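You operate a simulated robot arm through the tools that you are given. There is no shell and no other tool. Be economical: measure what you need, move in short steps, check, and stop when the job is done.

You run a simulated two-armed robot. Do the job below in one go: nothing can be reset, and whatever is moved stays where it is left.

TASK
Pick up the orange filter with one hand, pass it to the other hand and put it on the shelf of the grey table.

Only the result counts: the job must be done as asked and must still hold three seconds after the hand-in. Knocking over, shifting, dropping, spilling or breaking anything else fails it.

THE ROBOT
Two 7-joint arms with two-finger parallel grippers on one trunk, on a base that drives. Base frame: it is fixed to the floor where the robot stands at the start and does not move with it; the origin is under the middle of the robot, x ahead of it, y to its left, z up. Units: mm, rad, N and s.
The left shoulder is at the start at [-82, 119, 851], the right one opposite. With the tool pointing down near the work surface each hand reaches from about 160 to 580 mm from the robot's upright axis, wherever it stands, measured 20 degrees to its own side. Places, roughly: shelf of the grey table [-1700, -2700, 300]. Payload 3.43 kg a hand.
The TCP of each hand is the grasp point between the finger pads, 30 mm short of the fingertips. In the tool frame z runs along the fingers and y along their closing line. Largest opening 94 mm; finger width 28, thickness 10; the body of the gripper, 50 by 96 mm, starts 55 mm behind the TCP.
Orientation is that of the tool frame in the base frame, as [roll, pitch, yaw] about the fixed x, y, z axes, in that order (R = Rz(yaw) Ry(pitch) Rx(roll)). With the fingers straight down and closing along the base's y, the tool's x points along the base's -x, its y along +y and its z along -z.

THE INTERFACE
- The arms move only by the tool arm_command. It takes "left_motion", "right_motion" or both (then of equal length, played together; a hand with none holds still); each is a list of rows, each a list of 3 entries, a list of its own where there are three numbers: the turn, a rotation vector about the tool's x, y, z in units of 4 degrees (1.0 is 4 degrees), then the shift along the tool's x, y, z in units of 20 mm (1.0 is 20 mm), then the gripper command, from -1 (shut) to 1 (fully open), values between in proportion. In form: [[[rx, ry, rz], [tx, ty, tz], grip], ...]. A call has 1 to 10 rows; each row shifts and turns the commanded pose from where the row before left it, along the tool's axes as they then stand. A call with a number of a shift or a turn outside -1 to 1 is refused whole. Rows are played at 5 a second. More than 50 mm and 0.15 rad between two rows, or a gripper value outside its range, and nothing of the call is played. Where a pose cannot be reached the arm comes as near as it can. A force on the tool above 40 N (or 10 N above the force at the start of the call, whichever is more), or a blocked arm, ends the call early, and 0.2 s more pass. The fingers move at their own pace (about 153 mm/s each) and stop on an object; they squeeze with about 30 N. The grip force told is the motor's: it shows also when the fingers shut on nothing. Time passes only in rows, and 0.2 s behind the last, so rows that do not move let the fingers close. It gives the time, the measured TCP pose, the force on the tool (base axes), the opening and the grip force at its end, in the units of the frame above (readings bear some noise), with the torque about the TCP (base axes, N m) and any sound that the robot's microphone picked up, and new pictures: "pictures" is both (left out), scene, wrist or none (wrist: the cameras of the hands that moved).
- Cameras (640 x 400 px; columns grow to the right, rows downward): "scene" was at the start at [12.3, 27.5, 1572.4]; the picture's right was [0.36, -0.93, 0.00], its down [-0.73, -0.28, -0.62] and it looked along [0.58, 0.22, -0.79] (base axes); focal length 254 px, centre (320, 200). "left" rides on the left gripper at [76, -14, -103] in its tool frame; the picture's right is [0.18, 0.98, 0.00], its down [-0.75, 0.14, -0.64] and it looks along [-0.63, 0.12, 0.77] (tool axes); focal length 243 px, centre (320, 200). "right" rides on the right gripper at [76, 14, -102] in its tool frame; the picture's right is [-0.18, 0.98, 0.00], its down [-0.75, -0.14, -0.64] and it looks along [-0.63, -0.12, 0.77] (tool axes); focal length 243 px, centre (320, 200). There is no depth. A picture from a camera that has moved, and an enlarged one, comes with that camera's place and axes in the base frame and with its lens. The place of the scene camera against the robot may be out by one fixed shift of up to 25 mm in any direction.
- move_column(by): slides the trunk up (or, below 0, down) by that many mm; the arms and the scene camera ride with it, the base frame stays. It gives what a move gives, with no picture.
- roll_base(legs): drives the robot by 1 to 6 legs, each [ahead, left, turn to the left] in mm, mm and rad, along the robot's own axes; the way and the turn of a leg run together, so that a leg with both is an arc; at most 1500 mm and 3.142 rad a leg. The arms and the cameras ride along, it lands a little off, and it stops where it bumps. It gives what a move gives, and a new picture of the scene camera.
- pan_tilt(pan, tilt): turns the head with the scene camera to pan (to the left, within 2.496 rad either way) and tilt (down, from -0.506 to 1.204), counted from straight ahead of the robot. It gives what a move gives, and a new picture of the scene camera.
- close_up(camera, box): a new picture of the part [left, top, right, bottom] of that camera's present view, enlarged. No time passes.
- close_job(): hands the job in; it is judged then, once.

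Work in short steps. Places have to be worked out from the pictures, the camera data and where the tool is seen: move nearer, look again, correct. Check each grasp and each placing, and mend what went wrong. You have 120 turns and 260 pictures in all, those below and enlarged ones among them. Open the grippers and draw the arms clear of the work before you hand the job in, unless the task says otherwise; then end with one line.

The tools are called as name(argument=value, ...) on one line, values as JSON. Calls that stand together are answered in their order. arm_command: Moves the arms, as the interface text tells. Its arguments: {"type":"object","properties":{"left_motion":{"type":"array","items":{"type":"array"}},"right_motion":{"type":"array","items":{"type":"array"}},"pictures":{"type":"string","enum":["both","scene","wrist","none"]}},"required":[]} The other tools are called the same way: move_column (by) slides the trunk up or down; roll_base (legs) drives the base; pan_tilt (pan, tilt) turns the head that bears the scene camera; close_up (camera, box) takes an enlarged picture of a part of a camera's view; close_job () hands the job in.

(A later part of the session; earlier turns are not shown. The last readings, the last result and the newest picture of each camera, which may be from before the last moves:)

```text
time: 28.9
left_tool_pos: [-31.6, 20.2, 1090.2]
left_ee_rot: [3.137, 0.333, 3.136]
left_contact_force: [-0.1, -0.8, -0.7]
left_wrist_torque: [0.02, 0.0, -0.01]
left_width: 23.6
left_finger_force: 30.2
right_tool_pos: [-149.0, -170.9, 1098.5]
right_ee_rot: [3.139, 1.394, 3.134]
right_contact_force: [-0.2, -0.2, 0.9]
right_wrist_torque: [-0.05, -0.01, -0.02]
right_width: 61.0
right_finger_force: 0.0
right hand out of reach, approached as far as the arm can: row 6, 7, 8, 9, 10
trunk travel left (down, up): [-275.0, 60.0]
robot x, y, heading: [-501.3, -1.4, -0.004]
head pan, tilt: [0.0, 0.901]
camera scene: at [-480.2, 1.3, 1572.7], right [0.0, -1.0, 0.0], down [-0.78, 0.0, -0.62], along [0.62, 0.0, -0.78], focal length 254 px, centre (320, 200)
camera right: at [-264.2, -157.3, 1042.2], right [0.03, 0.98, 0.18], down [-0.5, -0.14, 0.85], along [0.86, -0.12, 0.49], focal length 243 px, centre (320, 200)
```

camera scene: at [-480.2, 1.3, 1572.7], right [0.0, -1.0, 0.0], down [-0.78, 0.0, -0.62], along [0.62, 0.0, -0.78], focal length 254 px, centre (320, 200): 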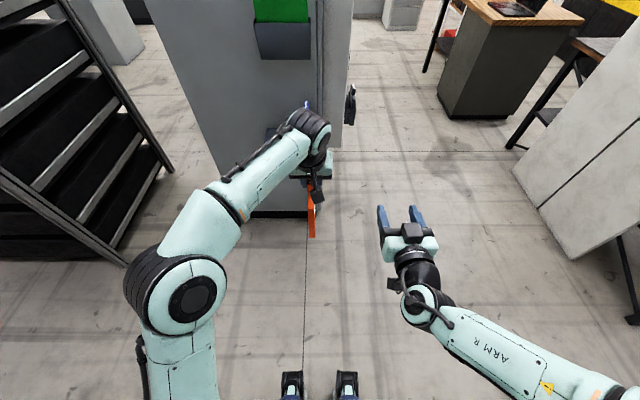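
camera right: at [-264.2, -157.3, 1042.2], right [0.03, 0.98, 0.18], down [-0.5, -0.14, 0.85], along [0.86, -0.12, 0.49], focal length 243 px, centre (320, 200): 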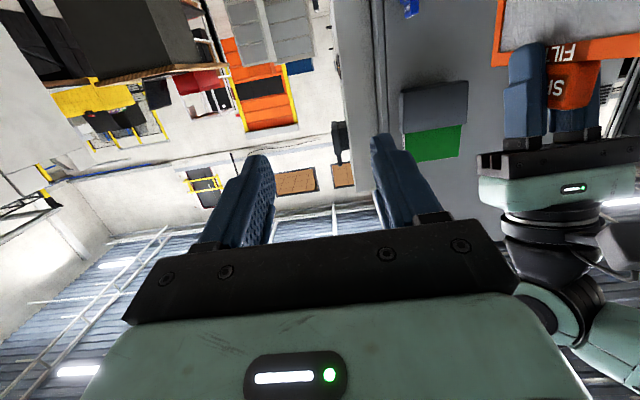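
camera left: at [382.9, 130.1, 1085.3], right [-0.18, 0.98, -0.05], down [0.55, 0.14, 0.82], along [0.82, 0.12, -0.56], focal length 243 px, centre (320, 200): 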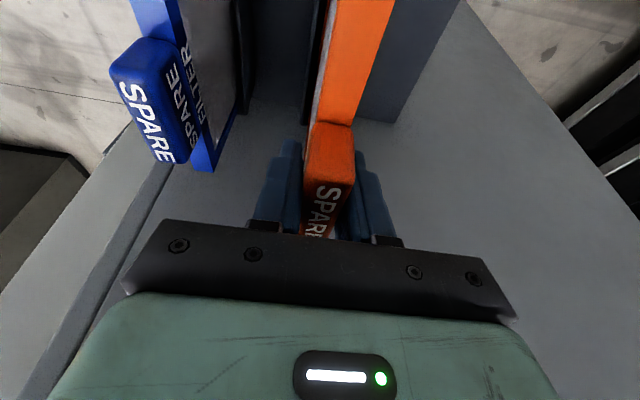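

The right hand now points forward. I push the left hand 60 mm further out and bring the right hand in line with the filter's near edge, ~65 mm short of it.

arm_command(left_motion=[[[0, 0, 0], [-0.566, 0, 0.2], -1], [[0, 0, 0], [-0.566, 0, 0.2], -1], [[0, 0, 0], [-0.566, 0, 0.2], -1], [[0, 0, 0], [-0.566, 0, 0.2], -1], [[0, 0, 0], [-0.566, 0, 0.2], -1], [[0, 0, 0], [0, 0, 0], -1], [[0, 0, 0], [0, 0, 0], -1], [[0, 0, 0], [0, 0, 0], -1], [[0, 0, 0], [0, 0, 0], -1], [[0, 0, 0], [0, 0, 0], -1]], right_motion=[[[0, 0, 0], [0.8, 0.95, 0.1], 0.6], [[0, 0, 0], [0.8, 0.95, 0.1], 0.6], [[0, 0, 0], [0.8, 0.95, 0.1], 0.6], [[0, 0, 0], [0.8, 0.95, 0.1], 0.6], [[0, 0, 0], [0.8, 0.95, 0.1], 0.6], [[0, 0, 0], [0, 0.95, 0.48], 0.6], [[0, 0, 0], [0, 0.95, 0.48], 0.6], [[0, 0, 0], [0, 0.95, 0.48], 0.6], [[0, 0, 0], [0, 0.95, 0.48], 0.6], [[0, 0, 0], [0, 0.95, 0.48], 0.6]])

```text
time: 31.1
left_tool_pos: [30.1, 21.3, 1089.2]
left_ee_rot: [3.138, 0.335, 3.137]
left_contact_force: [0.2, 0.1, -1.7]
left_wrist_torque: [-0.03, 0.02, -0.03]
left_width: 23.8
left_finger_force: 29.7
right_tool_pos: [-88.9, 22.0, 1015.9]
right_ee_rot: [-3.139, 1.396, -3.141]
right_contact_force: [0.4, -0.7, 0.3]
right_wrist_torque: [0.0, -0.02, 0.01]
right_width: 75.3
right_finger_force: 0.2
right hand out of reach, approached as far as the arm can: row 1, 2, 3
trunk travel left (down, up): [-275.0, 60.0]
robot x, y, heading: [-498.2, 0.7, -0.008]
head pan, tilt: [0.0, 0.901]
camera scene: at [-480.2, 1.7, 1572.7], right [0.0, -1.0, 0.0], down [-0.78, 0.0, -0.62], along [0.62, 0.0, -0.78], focal length 254 px, centre (320, 200)
camera right: at [-203.4, 36.4, 959.7], right [0.04, 0.98, 0.18], down [-0.5, -0.14, 0.85], along [0.86, -0.12, 0.49], focal length 243 px, centre (320, 200)
camera left: at [-76.2, 8.5, 1161.4], right [-0.17, 0.98, -0.06], down [0.5, 0.14, 0.85], along [0.85, 0.12, -0.52], focal length 243 px, centre (320, 200)
```

scene: 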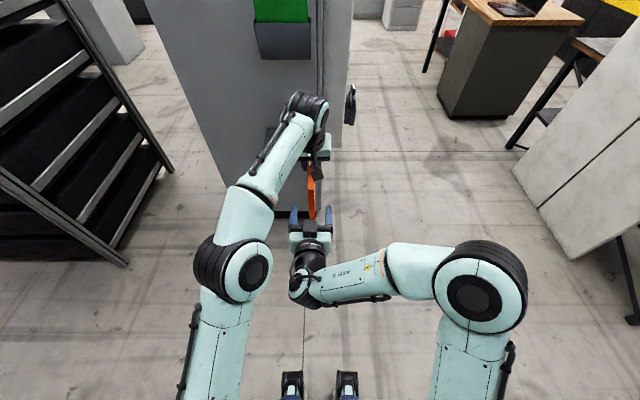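
right: 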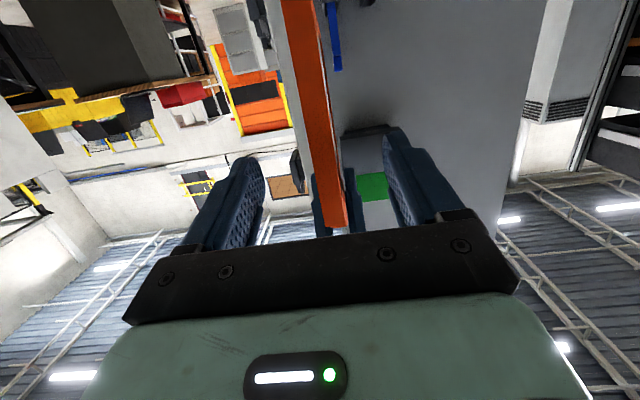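
left: 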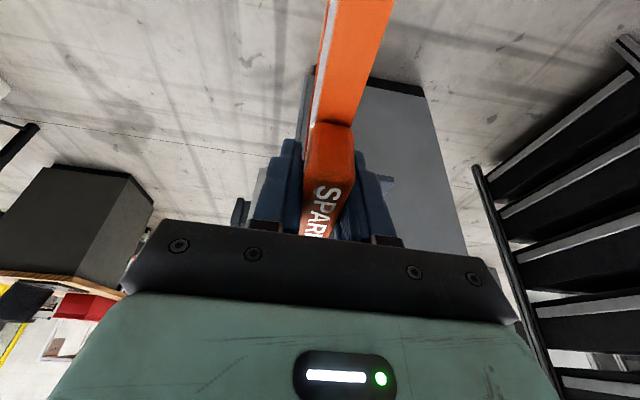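

Aligned: the plate sits mid between the right fingers. I advance 79 mm so the fingers straddle the plate's near edge.

arm_command(right_motion=[[[0, 0, 0], [0.1, -0.02, 0.98], 0.6], [[0, 0, 0], [0.1, -0.02, 0.98], 0.6], [[0, 0, 0], [0.1, 0, 0.98], 0.6], [[0, 0, 0], [0.1, 0, 0.98], 0.6]])

close_up(camera="scene", box=[260, 130, 380, 250])

```text
time: 32.1
left_tool_pos: [29.3, 22.4, 1088.7]
left_ee_rot: [3.138, 0.336, 3.137]
left_contact_force: [0.5, -0.6, -0.7]
left_wrist_torque: [0.03, 0.0, 0.01]
left_width: 23.6
left_finger_force: 30.0
right_tool_pos: [-14.5, 19.3, 994.4]
right_ee_rot: [3.14, 1.393, 3.14]
right_contact_force: [-0.5, -0.1, -0.9]
right_wrist_torque: [-0.01, -0.02, -0.02]
right_width: 75.1
right_finger_force: 0.0
trunk travel left (down, up): [-275.0, 60.0]
robot x, y, heading: [-498.8, -1.1, -0.004]
head pan, tilt: [0.0, 0.901]
camera scene: at [-480.1, 1.3, 1572.7], right [0.0, -1.0, 0.0], down [-0.78, 0.0, -0.62], along [0.62, 0.0, -0.78], focal length 254 px, centre (320, 200)
camera right: at [-128.7, 34.1, 938.4], right [0.03, 0.98, 0.18], down [-0.5, -0.14, 0.85], along [0.86, -0.12, 0.49], focal length 243 px, centre (320, 200)
```

scene: 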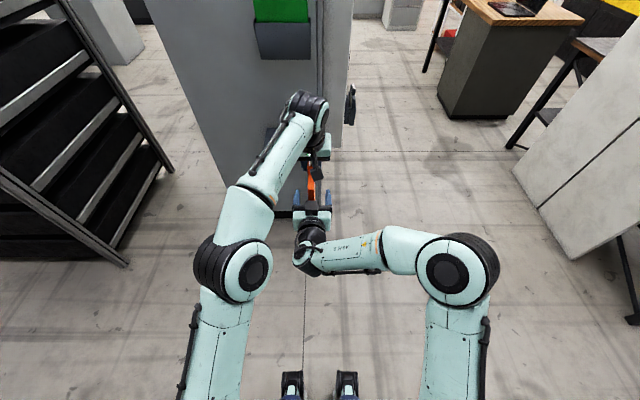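
right: 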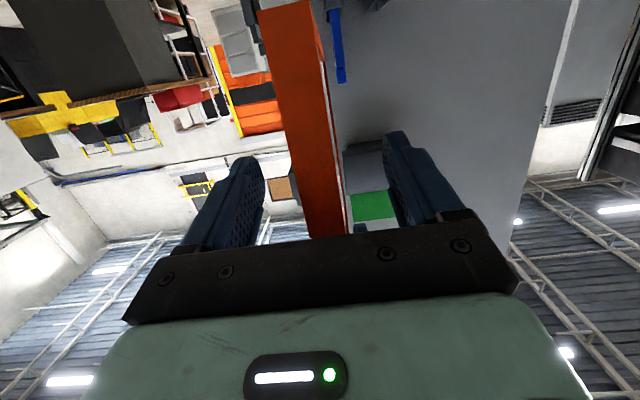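

```text
3.33 times, centred on (320, 190) of scene
camera zoom: at [-480.1, 1.3, 1572.7], right [0.0, -1.0, 0.0], down [-0.78, 0.0, -0.62], along [0.62, 0.0, -0.78], focal length 846 px, centre (320, 233)
```

zoom: 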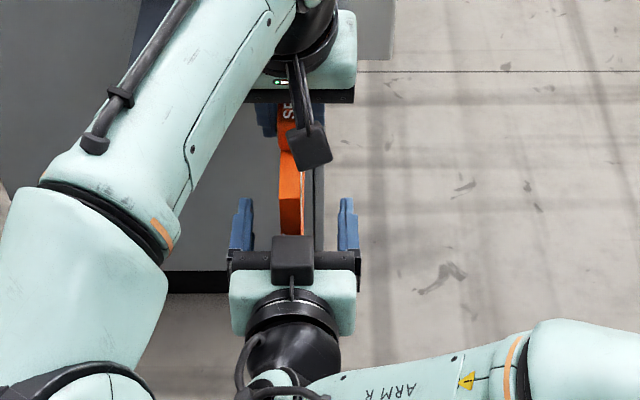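

The plate is straddled and centred. I close the right gripper while the left still holds.

arm_command(right_motion=[[[0, 0, 0], [0, 0.04, 0], 0], [[0, 0, 0], [0, 0, 0], -0.4], [[0, 0, 0], [0, 0, 0], -1], [[0, 0, 0], [0, 0, 0], -1], [[0, 0, 0], [0, 0, 0], -1]])

```text
time: 33.3
left_tool_pos: [29.1, 21.7, 1088.7]
left_ee_rot: [3.138, 0.335, 3.137]
left_contact_force: [-1.1, -4.4, -0.4]
left_wrist_torque: [-0.25, 0.02, 0.17]
left_width: 23.8
left_finger_force: 29.5
right_tool_pos: [-15.5, 21.8, 995.5]
right_ee_rot: [-3.142, 1.397, 3.141]
right_contact_force: [1.2, 4.4, 0.6]
right_wrist_torque: [-0.16, 0.08, 0.01]
right_width: 19.7
right_finger_force: 29.8
trunk travel left (down, up): [-275.0, 60.0]
robot x, y, heading: [-500.8, 2.0, -0.008]
head pan, tilt: [0.0, 0.901]
camera scene: at [-480.5, 1.3, 1572.7], right [0.0, -1.0, 0.0], down [-0.78, 0.0, -0.62], along [0.62, 0.0, -0.78], focal length 254 px, centre (320, 200)
camera right: at [-128.9, 35.4, 938.5], right [0.03, 0.98, 0.18], down [-0.5, -0.14, 0.85], along [0.86, -0.12, 0.49], focal length 243 px, centre (320, 200)
```

scene: 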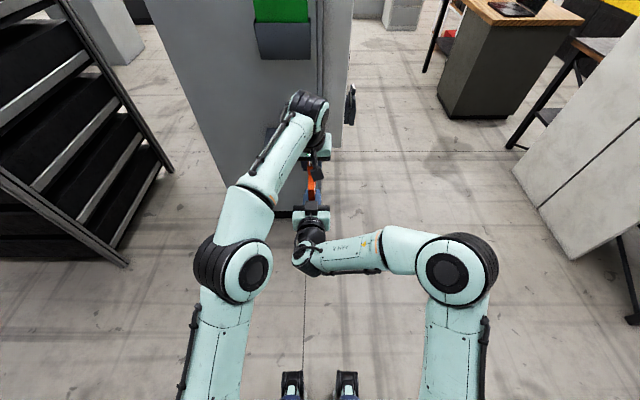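
right: 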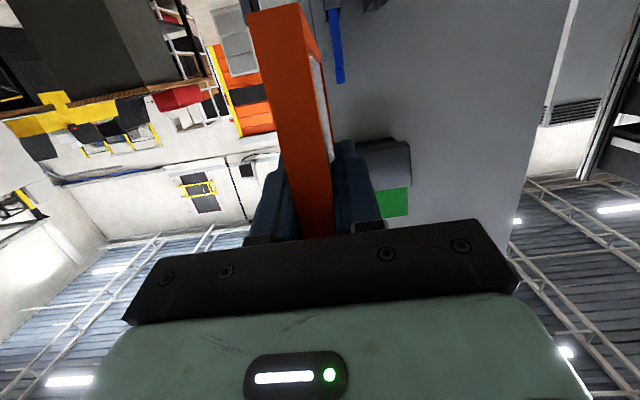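

The right hand grips the plate (19.7 mm, 30 N). I open the left and withdraw it along its axis.

arm_command(left_motion=[[[0, 0, 0], [0, 0, 0], 0.3], [[0, 0, 0], [0, 0, 0], 0.3], [[0, 0, 0], [0, 0, -0.5], 0.3], [[0, 0, 0], [0, 0, -1], 0.3], [[0, 0, 0], [0, 0, -1], 0.3], [[0, 0, 0], [0, 0, -1], 0.3], [[0, 0, 0], [0, 0, -1], 0.3]])

```text
time: 34.9
left_tool_pos: [-8.9, 22.9, 1167.1]
left_ee_rot: [3.138, 0.336, 3.135]
left_contact_force: [-0.5, 0.5, 0.0]
left_wrist_torque: [0.02, -0.02, 0.0]
left_width: 61.1
left_finger_force: 0.1
left hand out of reach, approached as far as the arm can: row 6, 7
right_tool_pos: [-14.7, 20.0, 995.1]
right_ee_rot: [3.141, 1.397, 3.139]
right_contact_force: [0.7, 0.1, 0.4]
right_wrist_torque: [-0.03, 0.05, 0.03]
right_width: 19.6
right_finger_force: 29.8
trunk travel left (down, up): [-275.0, 60.0]
robot x, y, heading: [-498.1, -0.4, -0.005]
head pan, tilt: [0.0, 0.901]
camera scene: at [-481.0, 1.6, 1572.6], right [0.0, -1.0, 0.0], down [-0.78, 0.0, -0.62], along [0.62, 0.0, -0.78], focal length 254 px, centre (320, 200)
camera left: at [-114.0, 8.5, 1239.6], right [-0.17, 0.98, -0.06], down [0.5, 0.14, 0.85], along [0.85, 0.12, -0.52], focal length 243 px, centre (320, 200)
```

scene: 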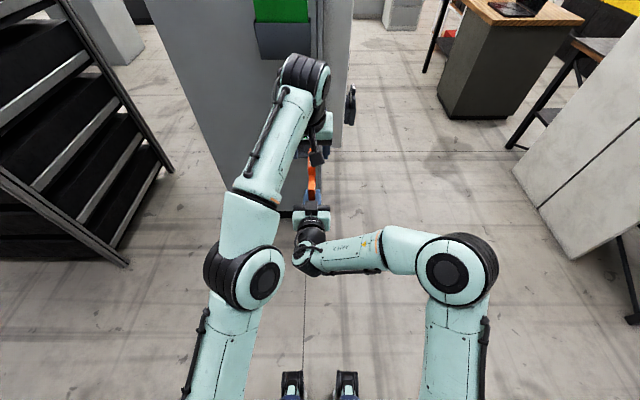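
left: 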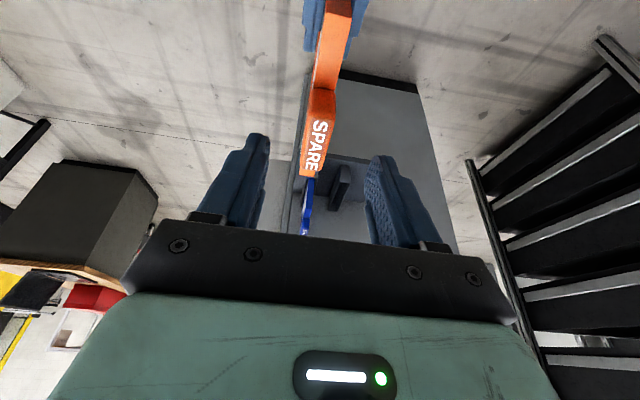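

The handover worked; the filter stays in the right hand. I move the left hand aside to its left and the right hand to its own side for driving.

arm_command(left_motion=[[[0, 0, 0], [0.2, 1, 0], 0.3], [[0, 0, 0], [0.4, 1, 0], 0.3], [[0, 0, 0], [0.6, 1, 0], 0.3], [[0, 0, 0], [0.6, 1, 0], 0.3], [[0, 0, 0], [0.6, 1, 0], 0.3], [[0, 0, 0], [0.6, 1, 0], 0.3], [[0, 0, 0], [0.6, 1, 0], 0.3], [[0, 0, 0], [0.6, 1, 0], 0.3], [[0, 0, 0], [0.6, 1, 0], 0.3], [[0, 0, 0], [0.6, 1, 0], 0.3]], right_motion=[[[0, 0, 0], [0, 0, 0], -1], [[0, 0, 0], [0, 0, 0], -1], [[0, 0, 0], [0, 0, 0], -1], [[0, 0, 0], [0, -1, 0], -1], [[0, 0, 0], [0, -1, 0], -1], [[0, 0, 0], [0, -1, 0], -1], [[0, 0, 0], [0, -1, 0], -1], [[0, 0, 0], [0, -1, 0], -1], [[0, 0, 0], [0, -1, 0], -1], [[0, 0, 0], [0, -1, 0], -1]], pictures="scene")

pan_tilt(pan=-2.1, tilt=0.4)

close_up(camera="scene", box=[200, 120, 360, 260])

```text
time: 37.1
left_tool_pos: [-115.5, 224.1, 1132.2]
left_ee_rot: [3.137, 0.335, 3.137]
left_contact_force: [-0.6, -0.4, -0.5]
left_wrist_torque: [0.01, -0.03, 0.02]
left_width: 61.2
left_finger_force: 0.0
right_tool_pos: [-16.9, -119.1, 995.1]
right_ee_rot: [-3.141, 1.395, 3.141]
right_contact_force: [0.7, 0.3, -0.8]
right_wrist_torque: [-0.01, 0.04, 0.03]
right_width: 19.7
right_finger_force: 30.1
trunk travel left (down, up): [-275.0, 60.0]
robot x, y, heading: [-501.4, 3.6, -0.004]
head pan, tilt: [0.0, 0.901]
camera scene: at [-481.1, 1.4, 1572.7], right [0.0, -1.0, 0.0], down [-0.78, 0.0, -0.62], along [0.62, 0.0, -0.78], focal length 254 px, centre (320, 200)
```

scene: 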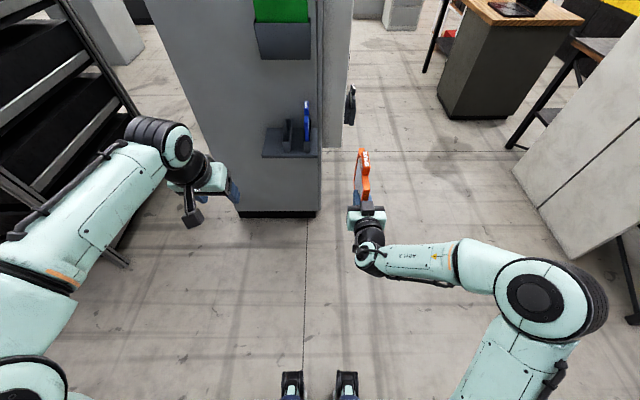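

```text
time: 39.1
left_tool_pos: [-113.2, 223.2, 1131.5]
left_ee_rot: [3.138, 0.336, 3.137]
left_contact_force: [0.6, -0.6, -0.1]
left_wrist_torque: [0.01, -0.04, 0.01]
left_width: 61.1
left_finger_force: 0.0
right_tool_pos: [-16.0, -120.3, 995.2]
right_ee_rot: [-3.141, 1.396, 3.14]
right_contact_force: [0.8, 1.2, -1.3]
right_wrist_torque: [0.01, 0.02, -0.01]
right_width: 19.8
right_finger_force: 30.0
trunk travel left (down, up): [-275.0, 60.0]
robot x, y, heading: [-493.8, -1.5, -0.004]
head pan, tilt: [-2.1, 0.4]
camera scene: at [-602.9, -78.4, 1615.7], right [-0.86, 0.51, 0.0], down [0.2, 0.34, -0.92], along [-0.47, -0.79, -0.39], focal length 254 px, centre (320, 200)
```

scene: 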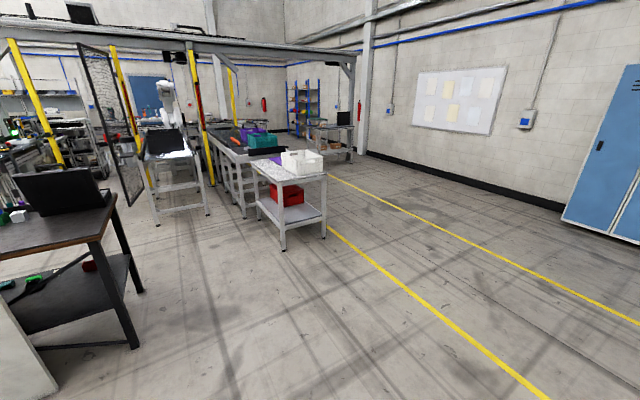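

```text
2.86 times, centred on (280, 190) of scene
camera zoom: at [-602.9, -78.4, 1615.7], right [-0.86, 0.51, 0.0], down [0.2, 0.34, -0.92], along [-0.47, -0.79, -0.39], focal length 725 px, centre (434, 229)
```

zoom: 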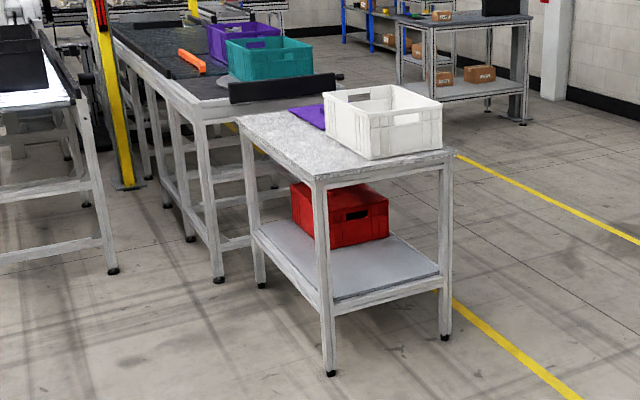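

From the view I work out the table: legs at x −1989…−1472, y −3167…−2317, top at z≈785, shelf ≈310; the red box occupies the part beyond y≈−2750, so the near end of the shelf is free. I drive back, turn right and approach that near end, stopping well short.

roll_base(legs=[[-1100, 0, 0], [0, 0, -1.571], [1000, 0, 0]])

pan_tilt(pan=0.0, tilt=0.6)

```text
time: 53.3
left_tool_pos: [-1296.6, -1391.7, 1131.1]
left_ee_rot: [3.138, 0.336, 1.619]
left_contact_force: [-0.4, -0.2, 0.1]
left_wrist_torque: [0.01, -0.01, 0.0]
left_width: 61.0
left_finger_force: 0.0
right_tool_pos: [-1633.1, -1507.7, 995.2]
right_ee_rot: [3.141, 1.397, 1.624]
right_contact_force: [-0.3, -0.8, 0.1]
right_wrist_torque: [0.02, 0.01, 0.03]
right_width: 19.6
right_finger_force: 30.2
trunk travel left (down, up): [-275.0, 60.0]
robot x, y, heading: [-1541.5, -1019.6, -1.522]
head pan, tilt: [-2.1, 0.4]
camera scene: at [-1639.5, -933.3, 1615.7], right [0.46, 0.89, 0.0], down [0.35, -0.18, -0.92], along [-0.82, 0.42, -0.39], focal length 254 px, centre (320, 200)
```

scene: 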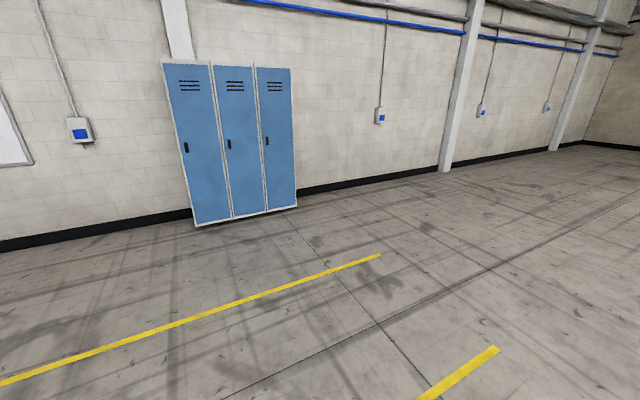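

```text
time: 55.3
left_tool_pos: [-1297.1, -1391.2, 1132.4]
left_ee_rot: [3.139, 0.335, 1.621]
left_contact_force: [0.6, -0.3, -0.1]
left_wrist_torque: [-0.04, -0.01, 0.01]
left_width: 61.0
left_finger_force: 0.0
right_tool_pos: [-1635.3, -1508.5, 995.2]
right_ee_rot: [3.14, 1.396, 1.623]
right_contact_force: [0.6, 0.4, 0.1]
right_wrist_torque: [0.07, -0.02, 0.03]
right_width: 19.5
right_finger_force: 30.0
trunk travel left (down, up): [-275.0, 60.0]
robot x, y, heading: [-1535.7, -1020.9, -1.52]
head pan, tilt: [0.0, 0.6]
camera scene: at [-1552.7, -1063.9, 1597.5], right [-1.0, -0.05, 0.0], down [-0.03, 0.56, -0.83], along [0.04, -0.82, -0.56], focal length 254 px, centre (320, 200)
```

scene: 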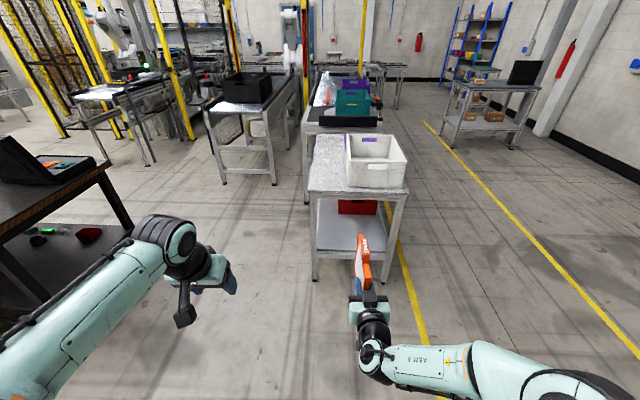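

The table is straight ahead and its near shelf end is free. I plan to stand the filter upright just inside that end. I straighten the heading, sidestep to the right and close in, leaving about 60 mm of room.

roll_base(legs=[[0, 0, -0.05], [600, -70, 0]])

move_column(by=-275)

pan_tilt(pan=-0.2, tilt=0.55)

```text
time: 59.1
left_tool_pos: [-1392.1, -1997.7, 1131.1]
left_ee_rot: [3.137, 0.333, 1.558]
left_contact_force: [0.3, -0.1, 0.0]
left_wrist_torque: [-0.01, -0.02, 0.01]
left_width: 61.2
left_finger_force: 0.1
right_tool_pos: [-1734.8, -2092.4, 995.2]
right_ee_rot: [-3.14, 1.396, 1.56]
right_contact_force: [0.0, 0.0, -0.2]
right_wrist_torque: [-0.02, 0.02, 0.02]
right_width: 19.8
right_finger_force: 30.0
trunk travel left (down, up): [-275.0, 60.0]
robot x, y, heading: [-1610.6, -1608.0, -1.581]
head pan, tilt: [0.0, 0.6]
camera scene: at [-1627.0, -1654.8, 1597.4], right [-1.0, 0.01, 0.0], down [0.01, 0.57, -0.82], along [-0.01, -0.82, -0.57], focal length 254 px, centre (320, 200)
```

scene: 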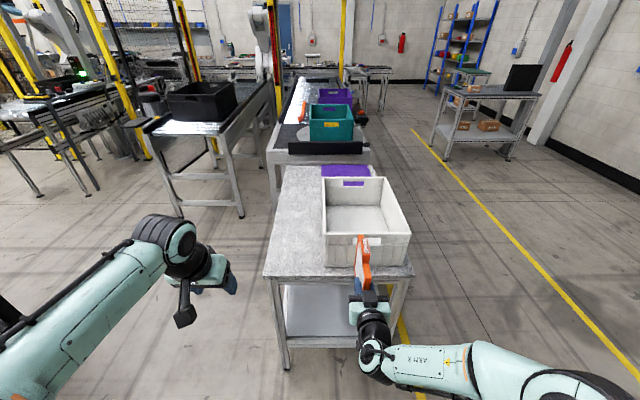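

```text
time: 61.9
left_tool_pos: [-1392.6, -1997.1, 857.4]
left_ee_rot: [3.138, 0.333, 1.558]
left_contact_force: [-0.1, 0.6, -0.2]
left_wrist_torque: [0.01, 0.0, 0.0]
left_width: 61.1
left_finger_force: 0.0
right_tool_pos: [-1735.4, -2090.5, 720.3]
right_ee_rot: [3.14, 1.398, 1.559]
right_contact_force: [-0.3, -0.3, -0.6]
right_wrist_torque: [0.01, 0.01, -0.01]
right_width: 19.8
right_finger_force: 30.1
trunk travel left (down, up): [0.0, 335.0]
robot x, y, heading: [-1612.2, -1611.6, -1.585]
head pan, tilt: [0.0, 0.6]
```

```text
time: 62.6
left_tool_pos: [-1392.3, -1997.6, 857.8]
left_ee_rot: [3.139, 0.335, 1.558]
left_contact_force: [0.4, 0.1, 0.6]
left_wrist_torque: [0.0, -0.01, -0.03]
left_width: 61.2
left_finger_force: 0.0
right_tool_pos: [-1735.3, -2091.9, 721.3]
right_ee_rot: [3.141, 1.396, 1.561]
right_contact_force: [0.1, 0.9, -0.4]
right_wrist_torque: [0.08, 0.01, -0.01]
right_width: 19.7
right_finger_force: 30.3
trunk travel left (down, up): [0.0, 335.0]
robot x, y, heading: [-1612.1, -1614.4, -1.583]
head pan, tilt: [-0.201, 0.55]
camera scene: at [-1645.2, -1703.1, 1324.9], right [-0.98, 0.21, 0.0], down [0.11, 0.51, -0.85], along [-0.18, -0.83, -0.52], focal length 254 px, centre (320, 200)
```

scene: 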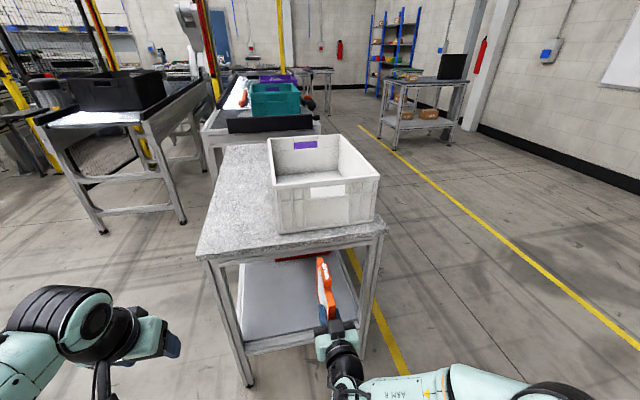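

I lower the right arm 200 mm in front of the table end.

arm_command(right_motion=[[[0, 0, 0], [0.98, 0, 0.17], -1], [[0, 0, 0], [0.98, 0, 0.17], -1], [[0, 0, 0], [0.98, 0, 0.17], -1], [[0, 0, 0], [0.98, 0, 0.17], -1], [[0, 0, 0], [0.98, 0, 0.17], -1], [[0, 0, 0], [0.98, 0, 0.17], -1], [[0, 0, 0], [0.98, 0, 0.17], -1], [[0, 0, 0], [0.98, 0, 0.17], -1], [[0, 0, 0], [0.98, 0, 0.17], -1], [[0, 0, 0], [0.98, 0, 0.17], -1]])

```text
time: 64.8
left_tool_pos: [-1392.7, -1996.4, 857.0]
left_ee_rot: [3.139, 0.334, 1.558]
left_contact_force: [0.4, -0.5, -0.2]
left_wrist_torque: [-0.01, 0.02, 0.01]
left_width: 61.2
left_finger_force: 0.0
right_tool_pos: [-1736.4, -2090.7, 696.3]
right_ee_rot: [-3.13, 1.391, 1.57]
right_contact_force: [-0.3, 0.8, -1.3]
right_wrist_torque: [0.01, -0.03, 0.03]
right_width: 19.8
right_finger_force: 30.1
right hand out of reach, approached as far as the arm can: row 2, 3, 4, 5, 6, 7, 8, 9, 10
trunk travel left (down, up): [0.0, 335.0]
robot x, y, heading: [-1615.1, -1615.1, -1.584]
head pan, tilt: [-0.201, 0.55]
camera scene: at [-1645.3, -1703.1, 1324.9], right [-0.98, 0.21, 0.0], down [0.11, 0.51, -0.85], along [-0.18, -0.83, -0.52], focal length 254 px, centre (320, 200)
camera right: at [-1721.1, -1976.9, 640.2], right [0.98, -0.04, 0.18], down [-0.13, 0.5, 0.86], along [-0.13, -0.87, 0.48], focal length 243 px, centre (320, 200)
```

scene: 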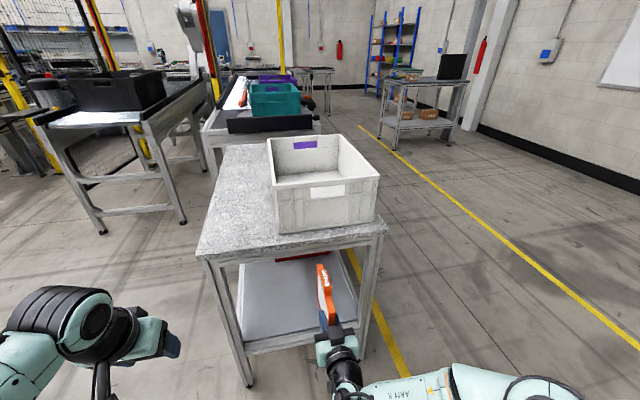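
right: 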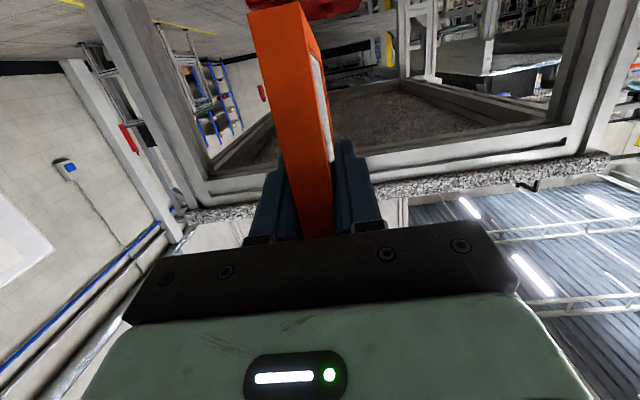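

The arm cannot get lower at this short distance with the hand level. I back the base 200 mm to get room, then try with the arm stretched further ahead.

roll_base(legs=[[-200, 0, 0.01]])

arm_command(right_motion=[[[0, 0, 0], [0, 0, 1], -1], [[0, 0, 0], [0, 0, 1], -1], [[0, 0, 0], [0, 0, 1], -1], [[0, 0, 0], [0, 0, 1], -1], [[0, 0, 0], [0.8, 0, 0.7], -1], [[0, 0, 0], [0.8, 0, 0.17], -1], [[0, 0, 0], [0.8, 0, 0.17], -1], [[0, 0, 0], [0.8, 0, 0.17], -1], [[0, 0, 0], [0.8, 0, 0.17], -1], [[0, 0, 0], [0.8, 0, 0.17], -1]], pictures="scene")

```text
time: 66.4
left_tool_pos: [-1389.0, -1793.8, 857.6]
left_ee_rot: [3.137, 0.335, 1.562]
left_contact_force: [1.3, -0.1, 1.3]
left_wrist_torque: [0.02, 0.02, -0.01]
left_width: 61.1
left_finger_force: 0.0
right_tool_pos: [-1733.1, -1887.9, 696.3]
right_ee_rot: [-3.132, 1.391, 1.571]
right_contact_force: [-0.3, 0.5, -0.7]
right_wrist_torque: [0.02, 0.04, -0.02]
right_width: 19.7
right_finger_force: 29.6
trunk travel left (down, up): [0.0, 335.0]
robot x, y, heading: [-1610.7, -1408.3, -1.576]
head pan, tilt: [-0.201, 0.55]
camera scene: at [-1643.4, -1500.9, 1325.0], right [-0.98, 0.21, 0.0], down [0.11, 0.51, -0.85], along [-0.18, -0.83, -0.52], focal length 254 px, centre (320, 200)
```

scene: 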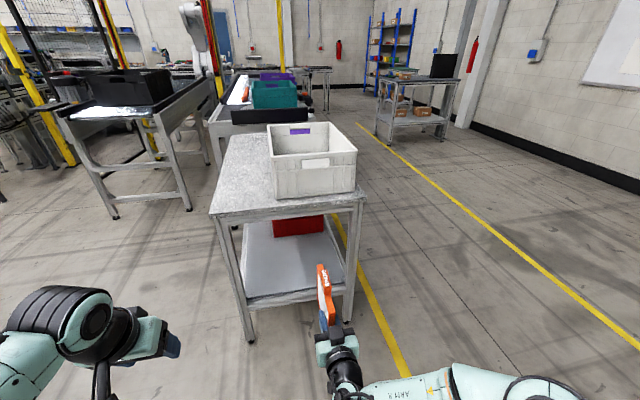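

```text
time: 68.6
left_tool_pos: [-1388.7, -1794.0, 858.0]
left_ee_rot: [3.138, 0.335, 1.563]
left_contact_force: [0.5, 0.8, -0.4]
left_wrist_torque: [0.0, -0.01, -0.01]
left_width: 61.4
left_finger_force: 0.0
right_tool_pos: [-1750.0, -1958.4, 701.5]
right_ee_rot: [-3.129, 1.387, 1.574]
right_contact_force: [-0.2, 0.1, -0.7]
right_wrist_torque: [0.07, 0.02, -0.02]
right_width: 19.8
right_finger_force: 30.0
right hand out of reach, approached as far as the arm can: row 2, 3, 4, 5, 6, 7, 8, 9, 10
trunk travel left (down, up): [0.0, 335.0]
robot x, y, heading: [-1608.8, -1414.4, -1.575]
head pan, tilt: [-0.201, 0.55]
camera scene: at [-1643.4, -1501.3, 1324.9], right [-0.98, 0.21, 0.0], down [0.11, 0.51, -0.85], along [-0.18, -0.83, -0.52], focal length 254 px, centre (320, 200)
```

scene: 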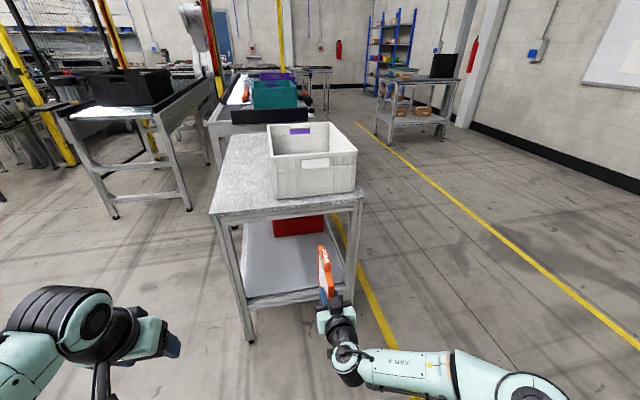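

The limit seems to be in the wrist. I test whether yawing the hand to the left frees the downward motion.

arm_command(right_motion=[[[-1, 0, 0], [0, 0, -1], -1], [[-1, 0, 0], [0, 0, -1], -1], [[-1, 0, 0], [0, 0, -1], -1], [[-1, 0, 0], [0.5, 0, 0.1], -1], [[-1, 0, 0], [0.7, 0, 0.1], -1], [[-1, 0, 0], [0.7, 0, 0.1], -1], [[-1, 0, 0], [0.7, 0, 0.1], -1], [[-1, 0, 0], [0.7, 0, 0.1], -1], [[-1, 0, 0], [0.7, 0, 0.1], -1], [[-1, 0, 0], [0.7, 0, 0.1], -1]], pictures="scene")

```text
time: 70.8
left_tool_pos: [-1389.4, -1794.8, 856.5]
left_ee_rot: [3.137, 0.335, 1.562]
left_contact_force: [-0.6, 0.7, 0.8]
left_wrist_torque: [-0.02, 0.01, 0.05]
left_width: 61.1
left_finger_force: 0.0
right_tool_pos: [-1754.4, -1907.1, 617.7]
right_ee_rot: [2.452, 1.392, 1.573]
right_contact_force: [-0.2, -0.2, -1.1]
right_wrist_torque: [0.02, 0.01, -0.01]
right_width: 19.9
right_finger_force: 29.7
right hand out of reach, approached as far as the arm can: row 1
trunk travel left (down, up): [0.0, 335.0]
robot x, y, heading: [-1611.8, -1409.8, -1.577]
head pan, tilt: [-0.201, 0.55]
camera scene: at [-1643.3, -1501.3, 1324.9], right [-0.98, 0.21, 0.0], down [0.11, 0.51, -0.85], along [-0.18, -0.83, -0.52], focal length 254 px, centre (320, 200)
```

scene: 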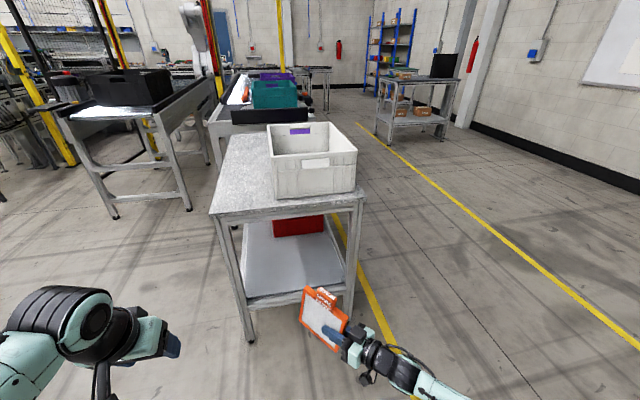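

Yawing to the left works; z is now 618. I continue down while levelling the filter (small corrections about tool y and z).

arm_command(right_motion=[[[-0.2, 0.14, -0.16], [0.98, 0, 0.1], -1], [[-0.2, 0.14, -0.16], [0.98, 0, 0.1], -1], [[-0.2, 0.14, -0.16], [0.98, 0, 0.1], -1], [[-0.2, 0.14, -0.16], [0.98, 0, 0.1], -1], [[-0.2, 0.14, -0.16], [0.98, 0, 0.1], -1], [[-0.2, 0.14, -0.16], [0.98, 0, 0.1], -1], [[-0.2, 0.14, -0.16], [0.98, 0, 0.1], -1], [[-0.2, 0.14, -0.16], [0.98, 0, 0.1], -1], [[-0.2, 0.14, -0.16], [0.98, 0, 0.1], -1], [[-0.2, 0.14, -0.16], [0.98, 0, 0.1], -1]], pictures="scene")

```text
time: 73.0
left_tool_pos: [-1388.5, -1793.6, 856.9]
left_ee_rot: [3.138, 0.336, 1.563]
left_contact_force: [-0.3, 1.1, -0.7]
left_wrist_torque: [-0.02, 0.0, -0.01]
left_width: 61.1
left_finger_force: 0.0
right_tool_pos: [-1753.7, -1888.3, 420.9]
right_ee_rot: [3.012, 1.341, 2.285]
right_contact_force: [0.6, 0.1, -1.5]
right_wrist_torque: [-0.04, 0.03, 0.0]
right_width: 19.6
right_finger_force: 29.6
trunk travel left (down, up): [0.0, 335.0]
robot x, y, heading: [-1611.2, -1407.3, -1.58]
head pan, tilt: [-0.201, 0.55]
camera scene: at [-1643.3, -1501.3, 1324.9], right [-0.98, 0.21, 0.0], down [0.11, 0.51, -0.85], along [-0.18, -0.83, -0.52], focal length 254 px, centre (320, 200)
```

scene: 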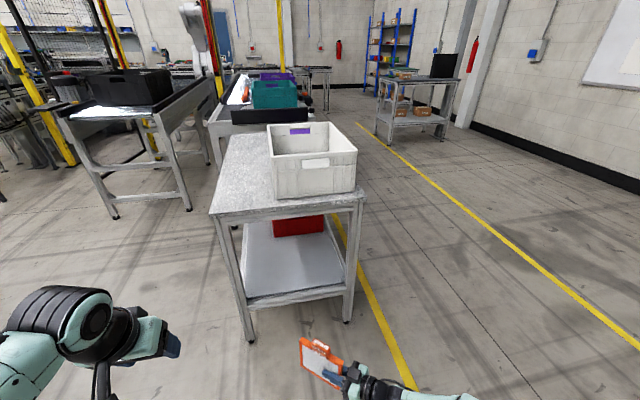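

z = 421 reached with the hand 49° to the left. I try yawing back 20° at this height and fix the small lean.

arm_command(right_motion=[[[1, 0, -0.1], [0, 0, 0.3], -1], [[1, 0, -0.1], [0, 0, 0.3], -1], [[1, 0, -0.1], [0, 0, 0.3], -1], [[1, 0, -0.1], [0, 0, 0.3], -1], [[1, 0, 0], [0, 0, 0.3], -1]])

close_up(camera="scene", box=[260, 280, 460, 400])

```text
time: 74.2
left_tool_pos: [-1388.8, -1793.9, 857.2]
left_ee_rot: [3.138, 0.335, 1.561]
left_contact_force: [-0.4, -0.2, 0.8]
left_wrist_torque: [-0.02, 0.01, -0.03]
left_width: 61.3
left_finger_force: 0.1
right_tool_pos: [-1734.2, -1909.4, 413.7]
right_ee_rot: [-2.803, 1.34, 2.406]
right_contact_force: [-0.5, 0.0, -1.4]
right_wrist_torque: [0.04, 0.04, 0.03]
right_width: 19.7
right_finger_force: 29.6
trunk travel left (down, up): [0.0, 335.0]
robot x, y, heading: [-1613.1, -1406.4, -1.577]
head pan, tilt: [-0.201, 0.55]
camera scene: at [-1643.3, -1501.3, 1324.9], right [-0.98, 0.21, 0.0], down [0.11, 0.51, -0.85], along [-0.18, -0.83, -0.52], focal length 254 px, centre (320, 200)
camera right: at [-1782.5, -1803.3, 362.0], right [0.89, 0.45, 0.1], down [-0.29, 0.37, 0.88], along [0.35, -0.82, 0.46], focal length 243 px, centre (320, 200)
```

scene: 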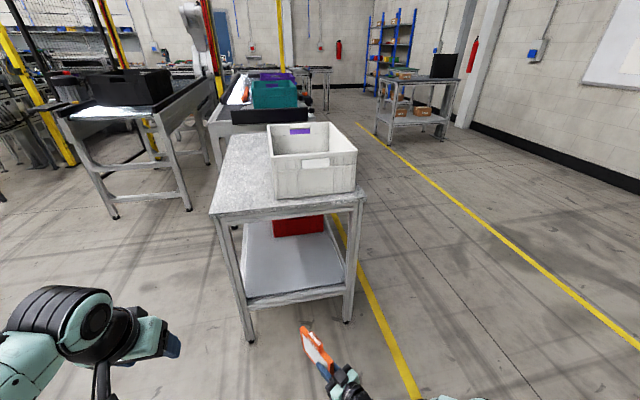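
right: 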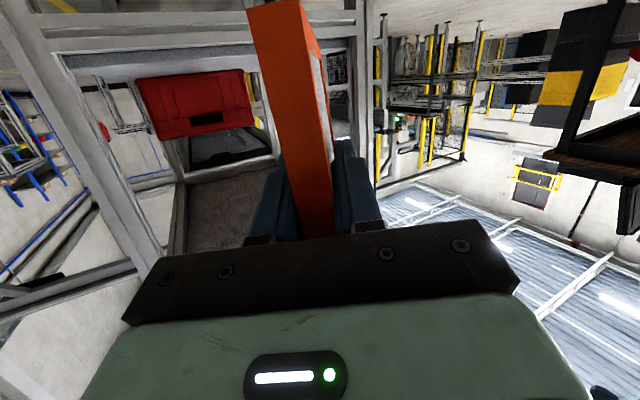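

```text
3.20 times, centred on (360, 340) of scene
camera zoom: at [-1643.3, -1501.3, 1324.9], right [-0.98, 0.21, 0.0], down [0.11, 0.51, -0.85], along [-0.18, -0.83, -0.52], focal length 812 px, centre (192, -248)
```

zoom: 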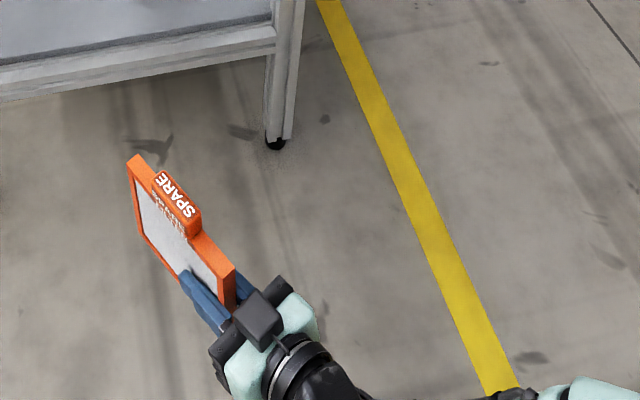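

No reach problem; the hand now points 28° left of straight. I yaw back 12° more, take out the lean and raise 35 mm before driving in.

arm_command(right_motion=[[[1, 0, 0.44], [-0.44, 0, 0], -1], [[1, 0, 0.44], [-0.44, 0, 0], -1], [[1, 0, 0.44], [-0.44, 0, 0], -1], [[0, 0, 0.44], [-0.44, 0, 0], -1]], pictures="none")

```text
time: 75.2
left_tool_pos: [-1390.0, -1794.3, 856.4]
left_ee_rot: [3.138, 0.334, 1.562]
left_contact_force: [0.2, 0.1, -0.1]
left_wrist_torque: [0.01, 0.01, 0.01]
left_width: 61.1
left_finger_force: 0.1
right_tool_pos: [-1730.8, -1916.0, 449.4]
right_ee_rot: [3.138, 1.367, 1.841]
right_contact_force: [0.3, 0.7, -0.3]
right_wrist_torque: [0.04, 0.02, 0.0]
right_width: 19.8
right_finger_force: 29.7
trunk travel left (down, up): [0.0, 335.0]
robot x, y, heading: [-1608.8, -1408.7, -1.582]
head pan, tilt: [-0.201, 0.55]
```

No lean now, nose down 11.7°. I drive 330 mm ahead so the filter tip enters above the shelf, and check.

roll_base(legs=[[330, 0, 0.01]])

pan_tilt(pan=-0.2, tilt=0.95)

close_up(camera="right", box=[0, 0, 640, 400])

```text
time: 77.4
left_tool_pos: [-1390.2, -2131.4, 858.2]
left_ee_rot: [3.138, 0.334, 1.563]
left_contact_force: [-0.1, -0.3, 0.0]
left_wrist_torque: [-0.01, -0.05, -0.02]
left_width: 61.1
left_finger_force: 0.1
right_tool_pos: [-1731.6, -2253.5, 449.2]
right_ee_rot: [3.137, 1.366, 1.842]
right_contact_force: [-0.1, -0.5, 0.1]
right_wrist_torque: [0.03, 0.03, -0.01]
right_width: 19.6
right_finger_force: 29.7
trunk travel left (down, up): [0.0, 335.0]
robot x, y, heading: [-1610.1, -1744.4, -1.574]
head pan, tilt: [-0.201, 0.55]
camera scene: at [-1645.7, -1837.8, 1324.9], right [-0.98, 0.21, 0.0], down [0.11, 0.51, -0.85], along [-0.18, -0.83, -0.52], focal length 254 px, centre (320, 200)
```

scene: 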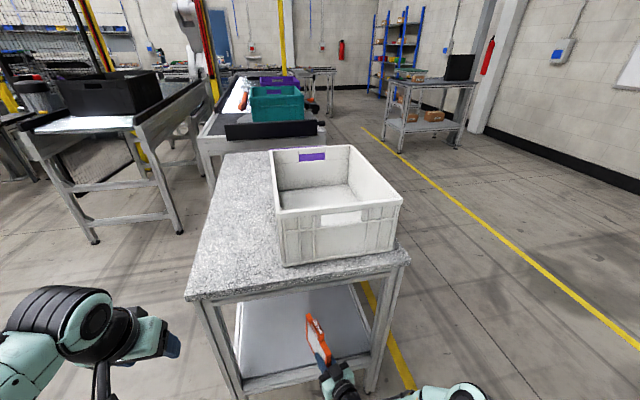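

```text
time: 78.3
left_tool_pos: [-1392.6, -2130.3, 857.8]
left_ee_rot: [3.139, 0.335, 1.562]
left_contact_force: [-0.5, -0.4, -0.3]
left_wrist_torque: [-0.03, 0.0, 0.04]
left_width: 60.9
left_finger_force: 0.0
right_tool_pos: [-1734.0, -2253.2, 449.8]
right_ee_rot: [3.139, 1.365, 1.841]
right_contact_force: [0.4, 0.2, -0.3]
right_wrist_torque: [0.03, -0.01, 0.0]
right_width: 19.6
right_finger_force: 29.8
trunk travel left (down, up): [0.0, 335.0]
robot x, y, heading: [-1611.2, -1745.4, -1.579]
head pan, tilt: [-0.201, 0.949]
camera scene: at [-1642.1, -1820.9, 1292.1], right [-0.98, 0.21, 0.0], down [0.17, 0.8, -0.58], along [-0.12, -0.57, -0.81], focal length 254 px, centre (320, 200)
```

scene: 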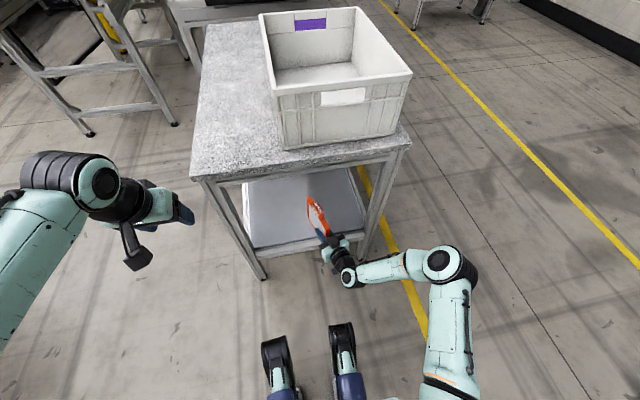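

```text
1.00 times, centred on (320, 200) of right (not enlarged: the box is as wide or as high as the picture)
camera zoom: at [-1750.2, -2138.3, 396.2], right [0.96, 0.23, 0.18], down [-0.27, 0.42, 0.87], along [0.12, -0.88, 0.46], focal length 243 px, centre (320, 200)
```

zoom: 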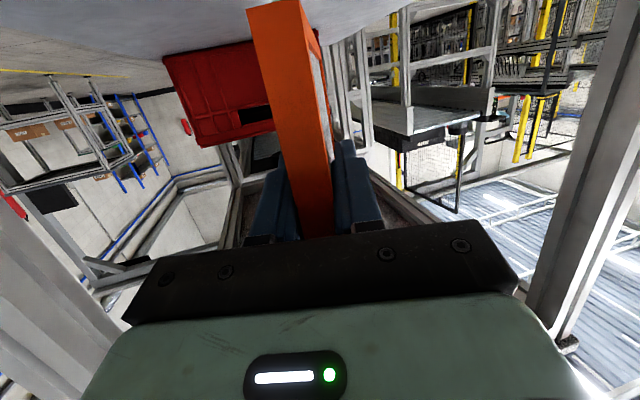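

close_up(camera="scene", box=[220, 150, 400, 290])

```text
2.86 times, centred on (310, 220) of scene
camera zoom: at [-1642.1, -1820.9, 1292.1], right [-0.98, 0.21, 0.0], down [0.17, 0.8, -0.58], along [-0.12, -0.57, -0.81], focal length 725 px, centre (349, 143)
```

zoom: 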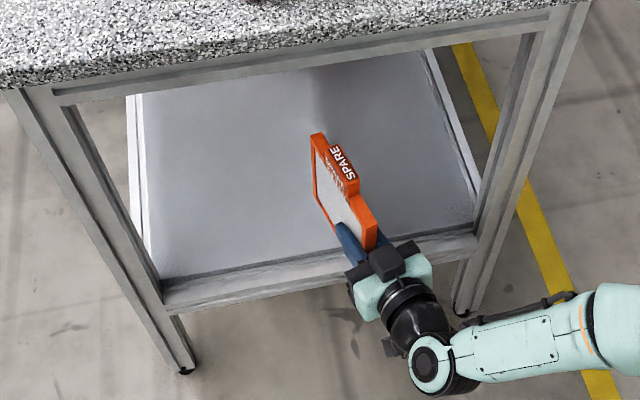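

The filter is level above the free shelf area. I draw the left hand back away from the table corner first.

arm_command(left_motion=[[[0, 0, 0], [0.9, 0.6, -0.4], 0.3], [[0, 0, 0], [0.9, 0.6, -0.4], 0.3], [[0, 0, 0], [0.9, 0.6, -0.4], 0.3], [[0, 0, 0], [0.9, 0.6, -0.4], 0.3], [[0, 0, 0], [0.9, 0.6, -0.4], 0.3], [[0, 0, 0], [0.9, 0.6, -0.4], 0.3]], pictures="none")

roll_base(legs=[[115, 0, 0]])

close_up(camera="scene", box=[220, 130, 440, 300])

```text
time: 79.7
left_tool_pos: [-1318.7, -2012.1, 868.3]
left_ee_rot: [3.139, 0.336, 1.561]
left_contact_force: [-0.7, 0.5, -0.3]
left_wrist_torque: [-0.02, 0.01, 0.0]
left_width: 61.0
left_finger_force: 0.0
right_tool_pos: [-1732.7, -2252.9, 449.6]
right_ee_rot: [3.138, 1.365, 1.841]
right_contact_force: [-0.4, -0.2, -0.5]
right_wrist_torque: [0.04, 0.03, 0.0]
right_width: 19.6
right_finger_force: 30.8
trunk travel left (down, up): [0.0, 335.0]
robot x, y, heading: [-1612.7, -1746.0, -1.572]
head pan, tilt: [-0.201, 0.949]
```

```text
time: 80.9
left_tool_pos: [-1319.6, -2128.1, 870.2]
left_ee_rot: [3.138, 0.336, 1.565]
left_contact_force: [0.0, -0.9, 0.6]
left_wrist_torque: [0.05, 0.02, -0.06]
left_width: 61.4
left_finger_force: 0.1
right_tool_pos: [-1732.4, -2370.1, 448.9]
right_ee_rot: [3.137, 1.365, 1.841]
right_contact_force: [0.2, 0.1, -0.4]
right_wrist_torque: [0.02, 0.02, -0.02]
right_width: 19.8
right_finger_force: 30.2
trunk travel left (down, up): [0.0, 335.0]
robot x, y, heading: [-1613.9, -1861.1, -1.578]
head pan, tilt: [-0.201, 0.949]
camera scene: at [-1642.7, -1937.3, 1292.0], right [-0.98, 0.2, 0.0], down [0.17, 0.8, -0.58], along [-0.12, -0.57, -0.81], focal length 254 px, centre (320, 200)
```

scene: 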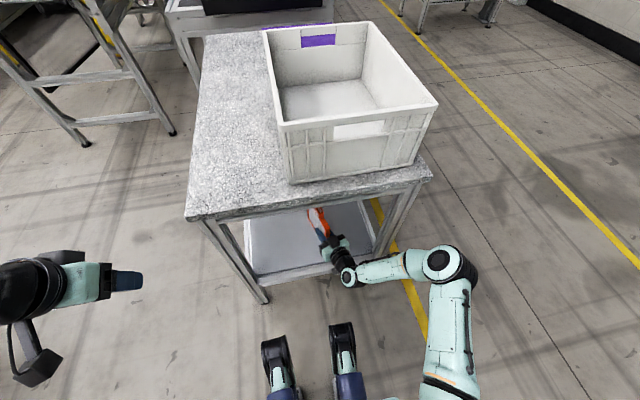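

```text
2.35 times, centred on (330, 215) of scene
camera zoom: at [-1642.7, -1937.3, 1292.0], right [-0.98, 0.2, 0.0], down [0.17, 0.8, -0.58], along [-0.12, -0.57, -0.81], focal length 597 px, centre (296, 165)
```

zoom: 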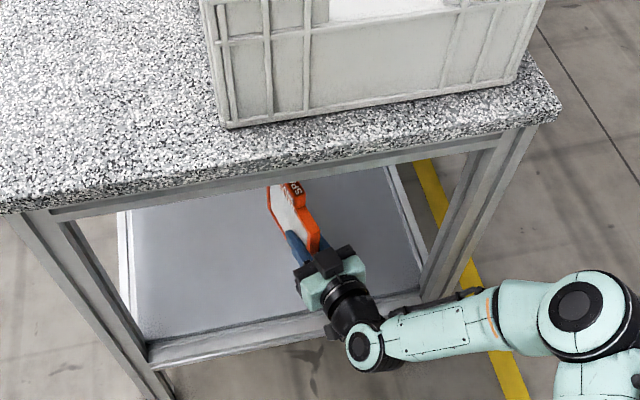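

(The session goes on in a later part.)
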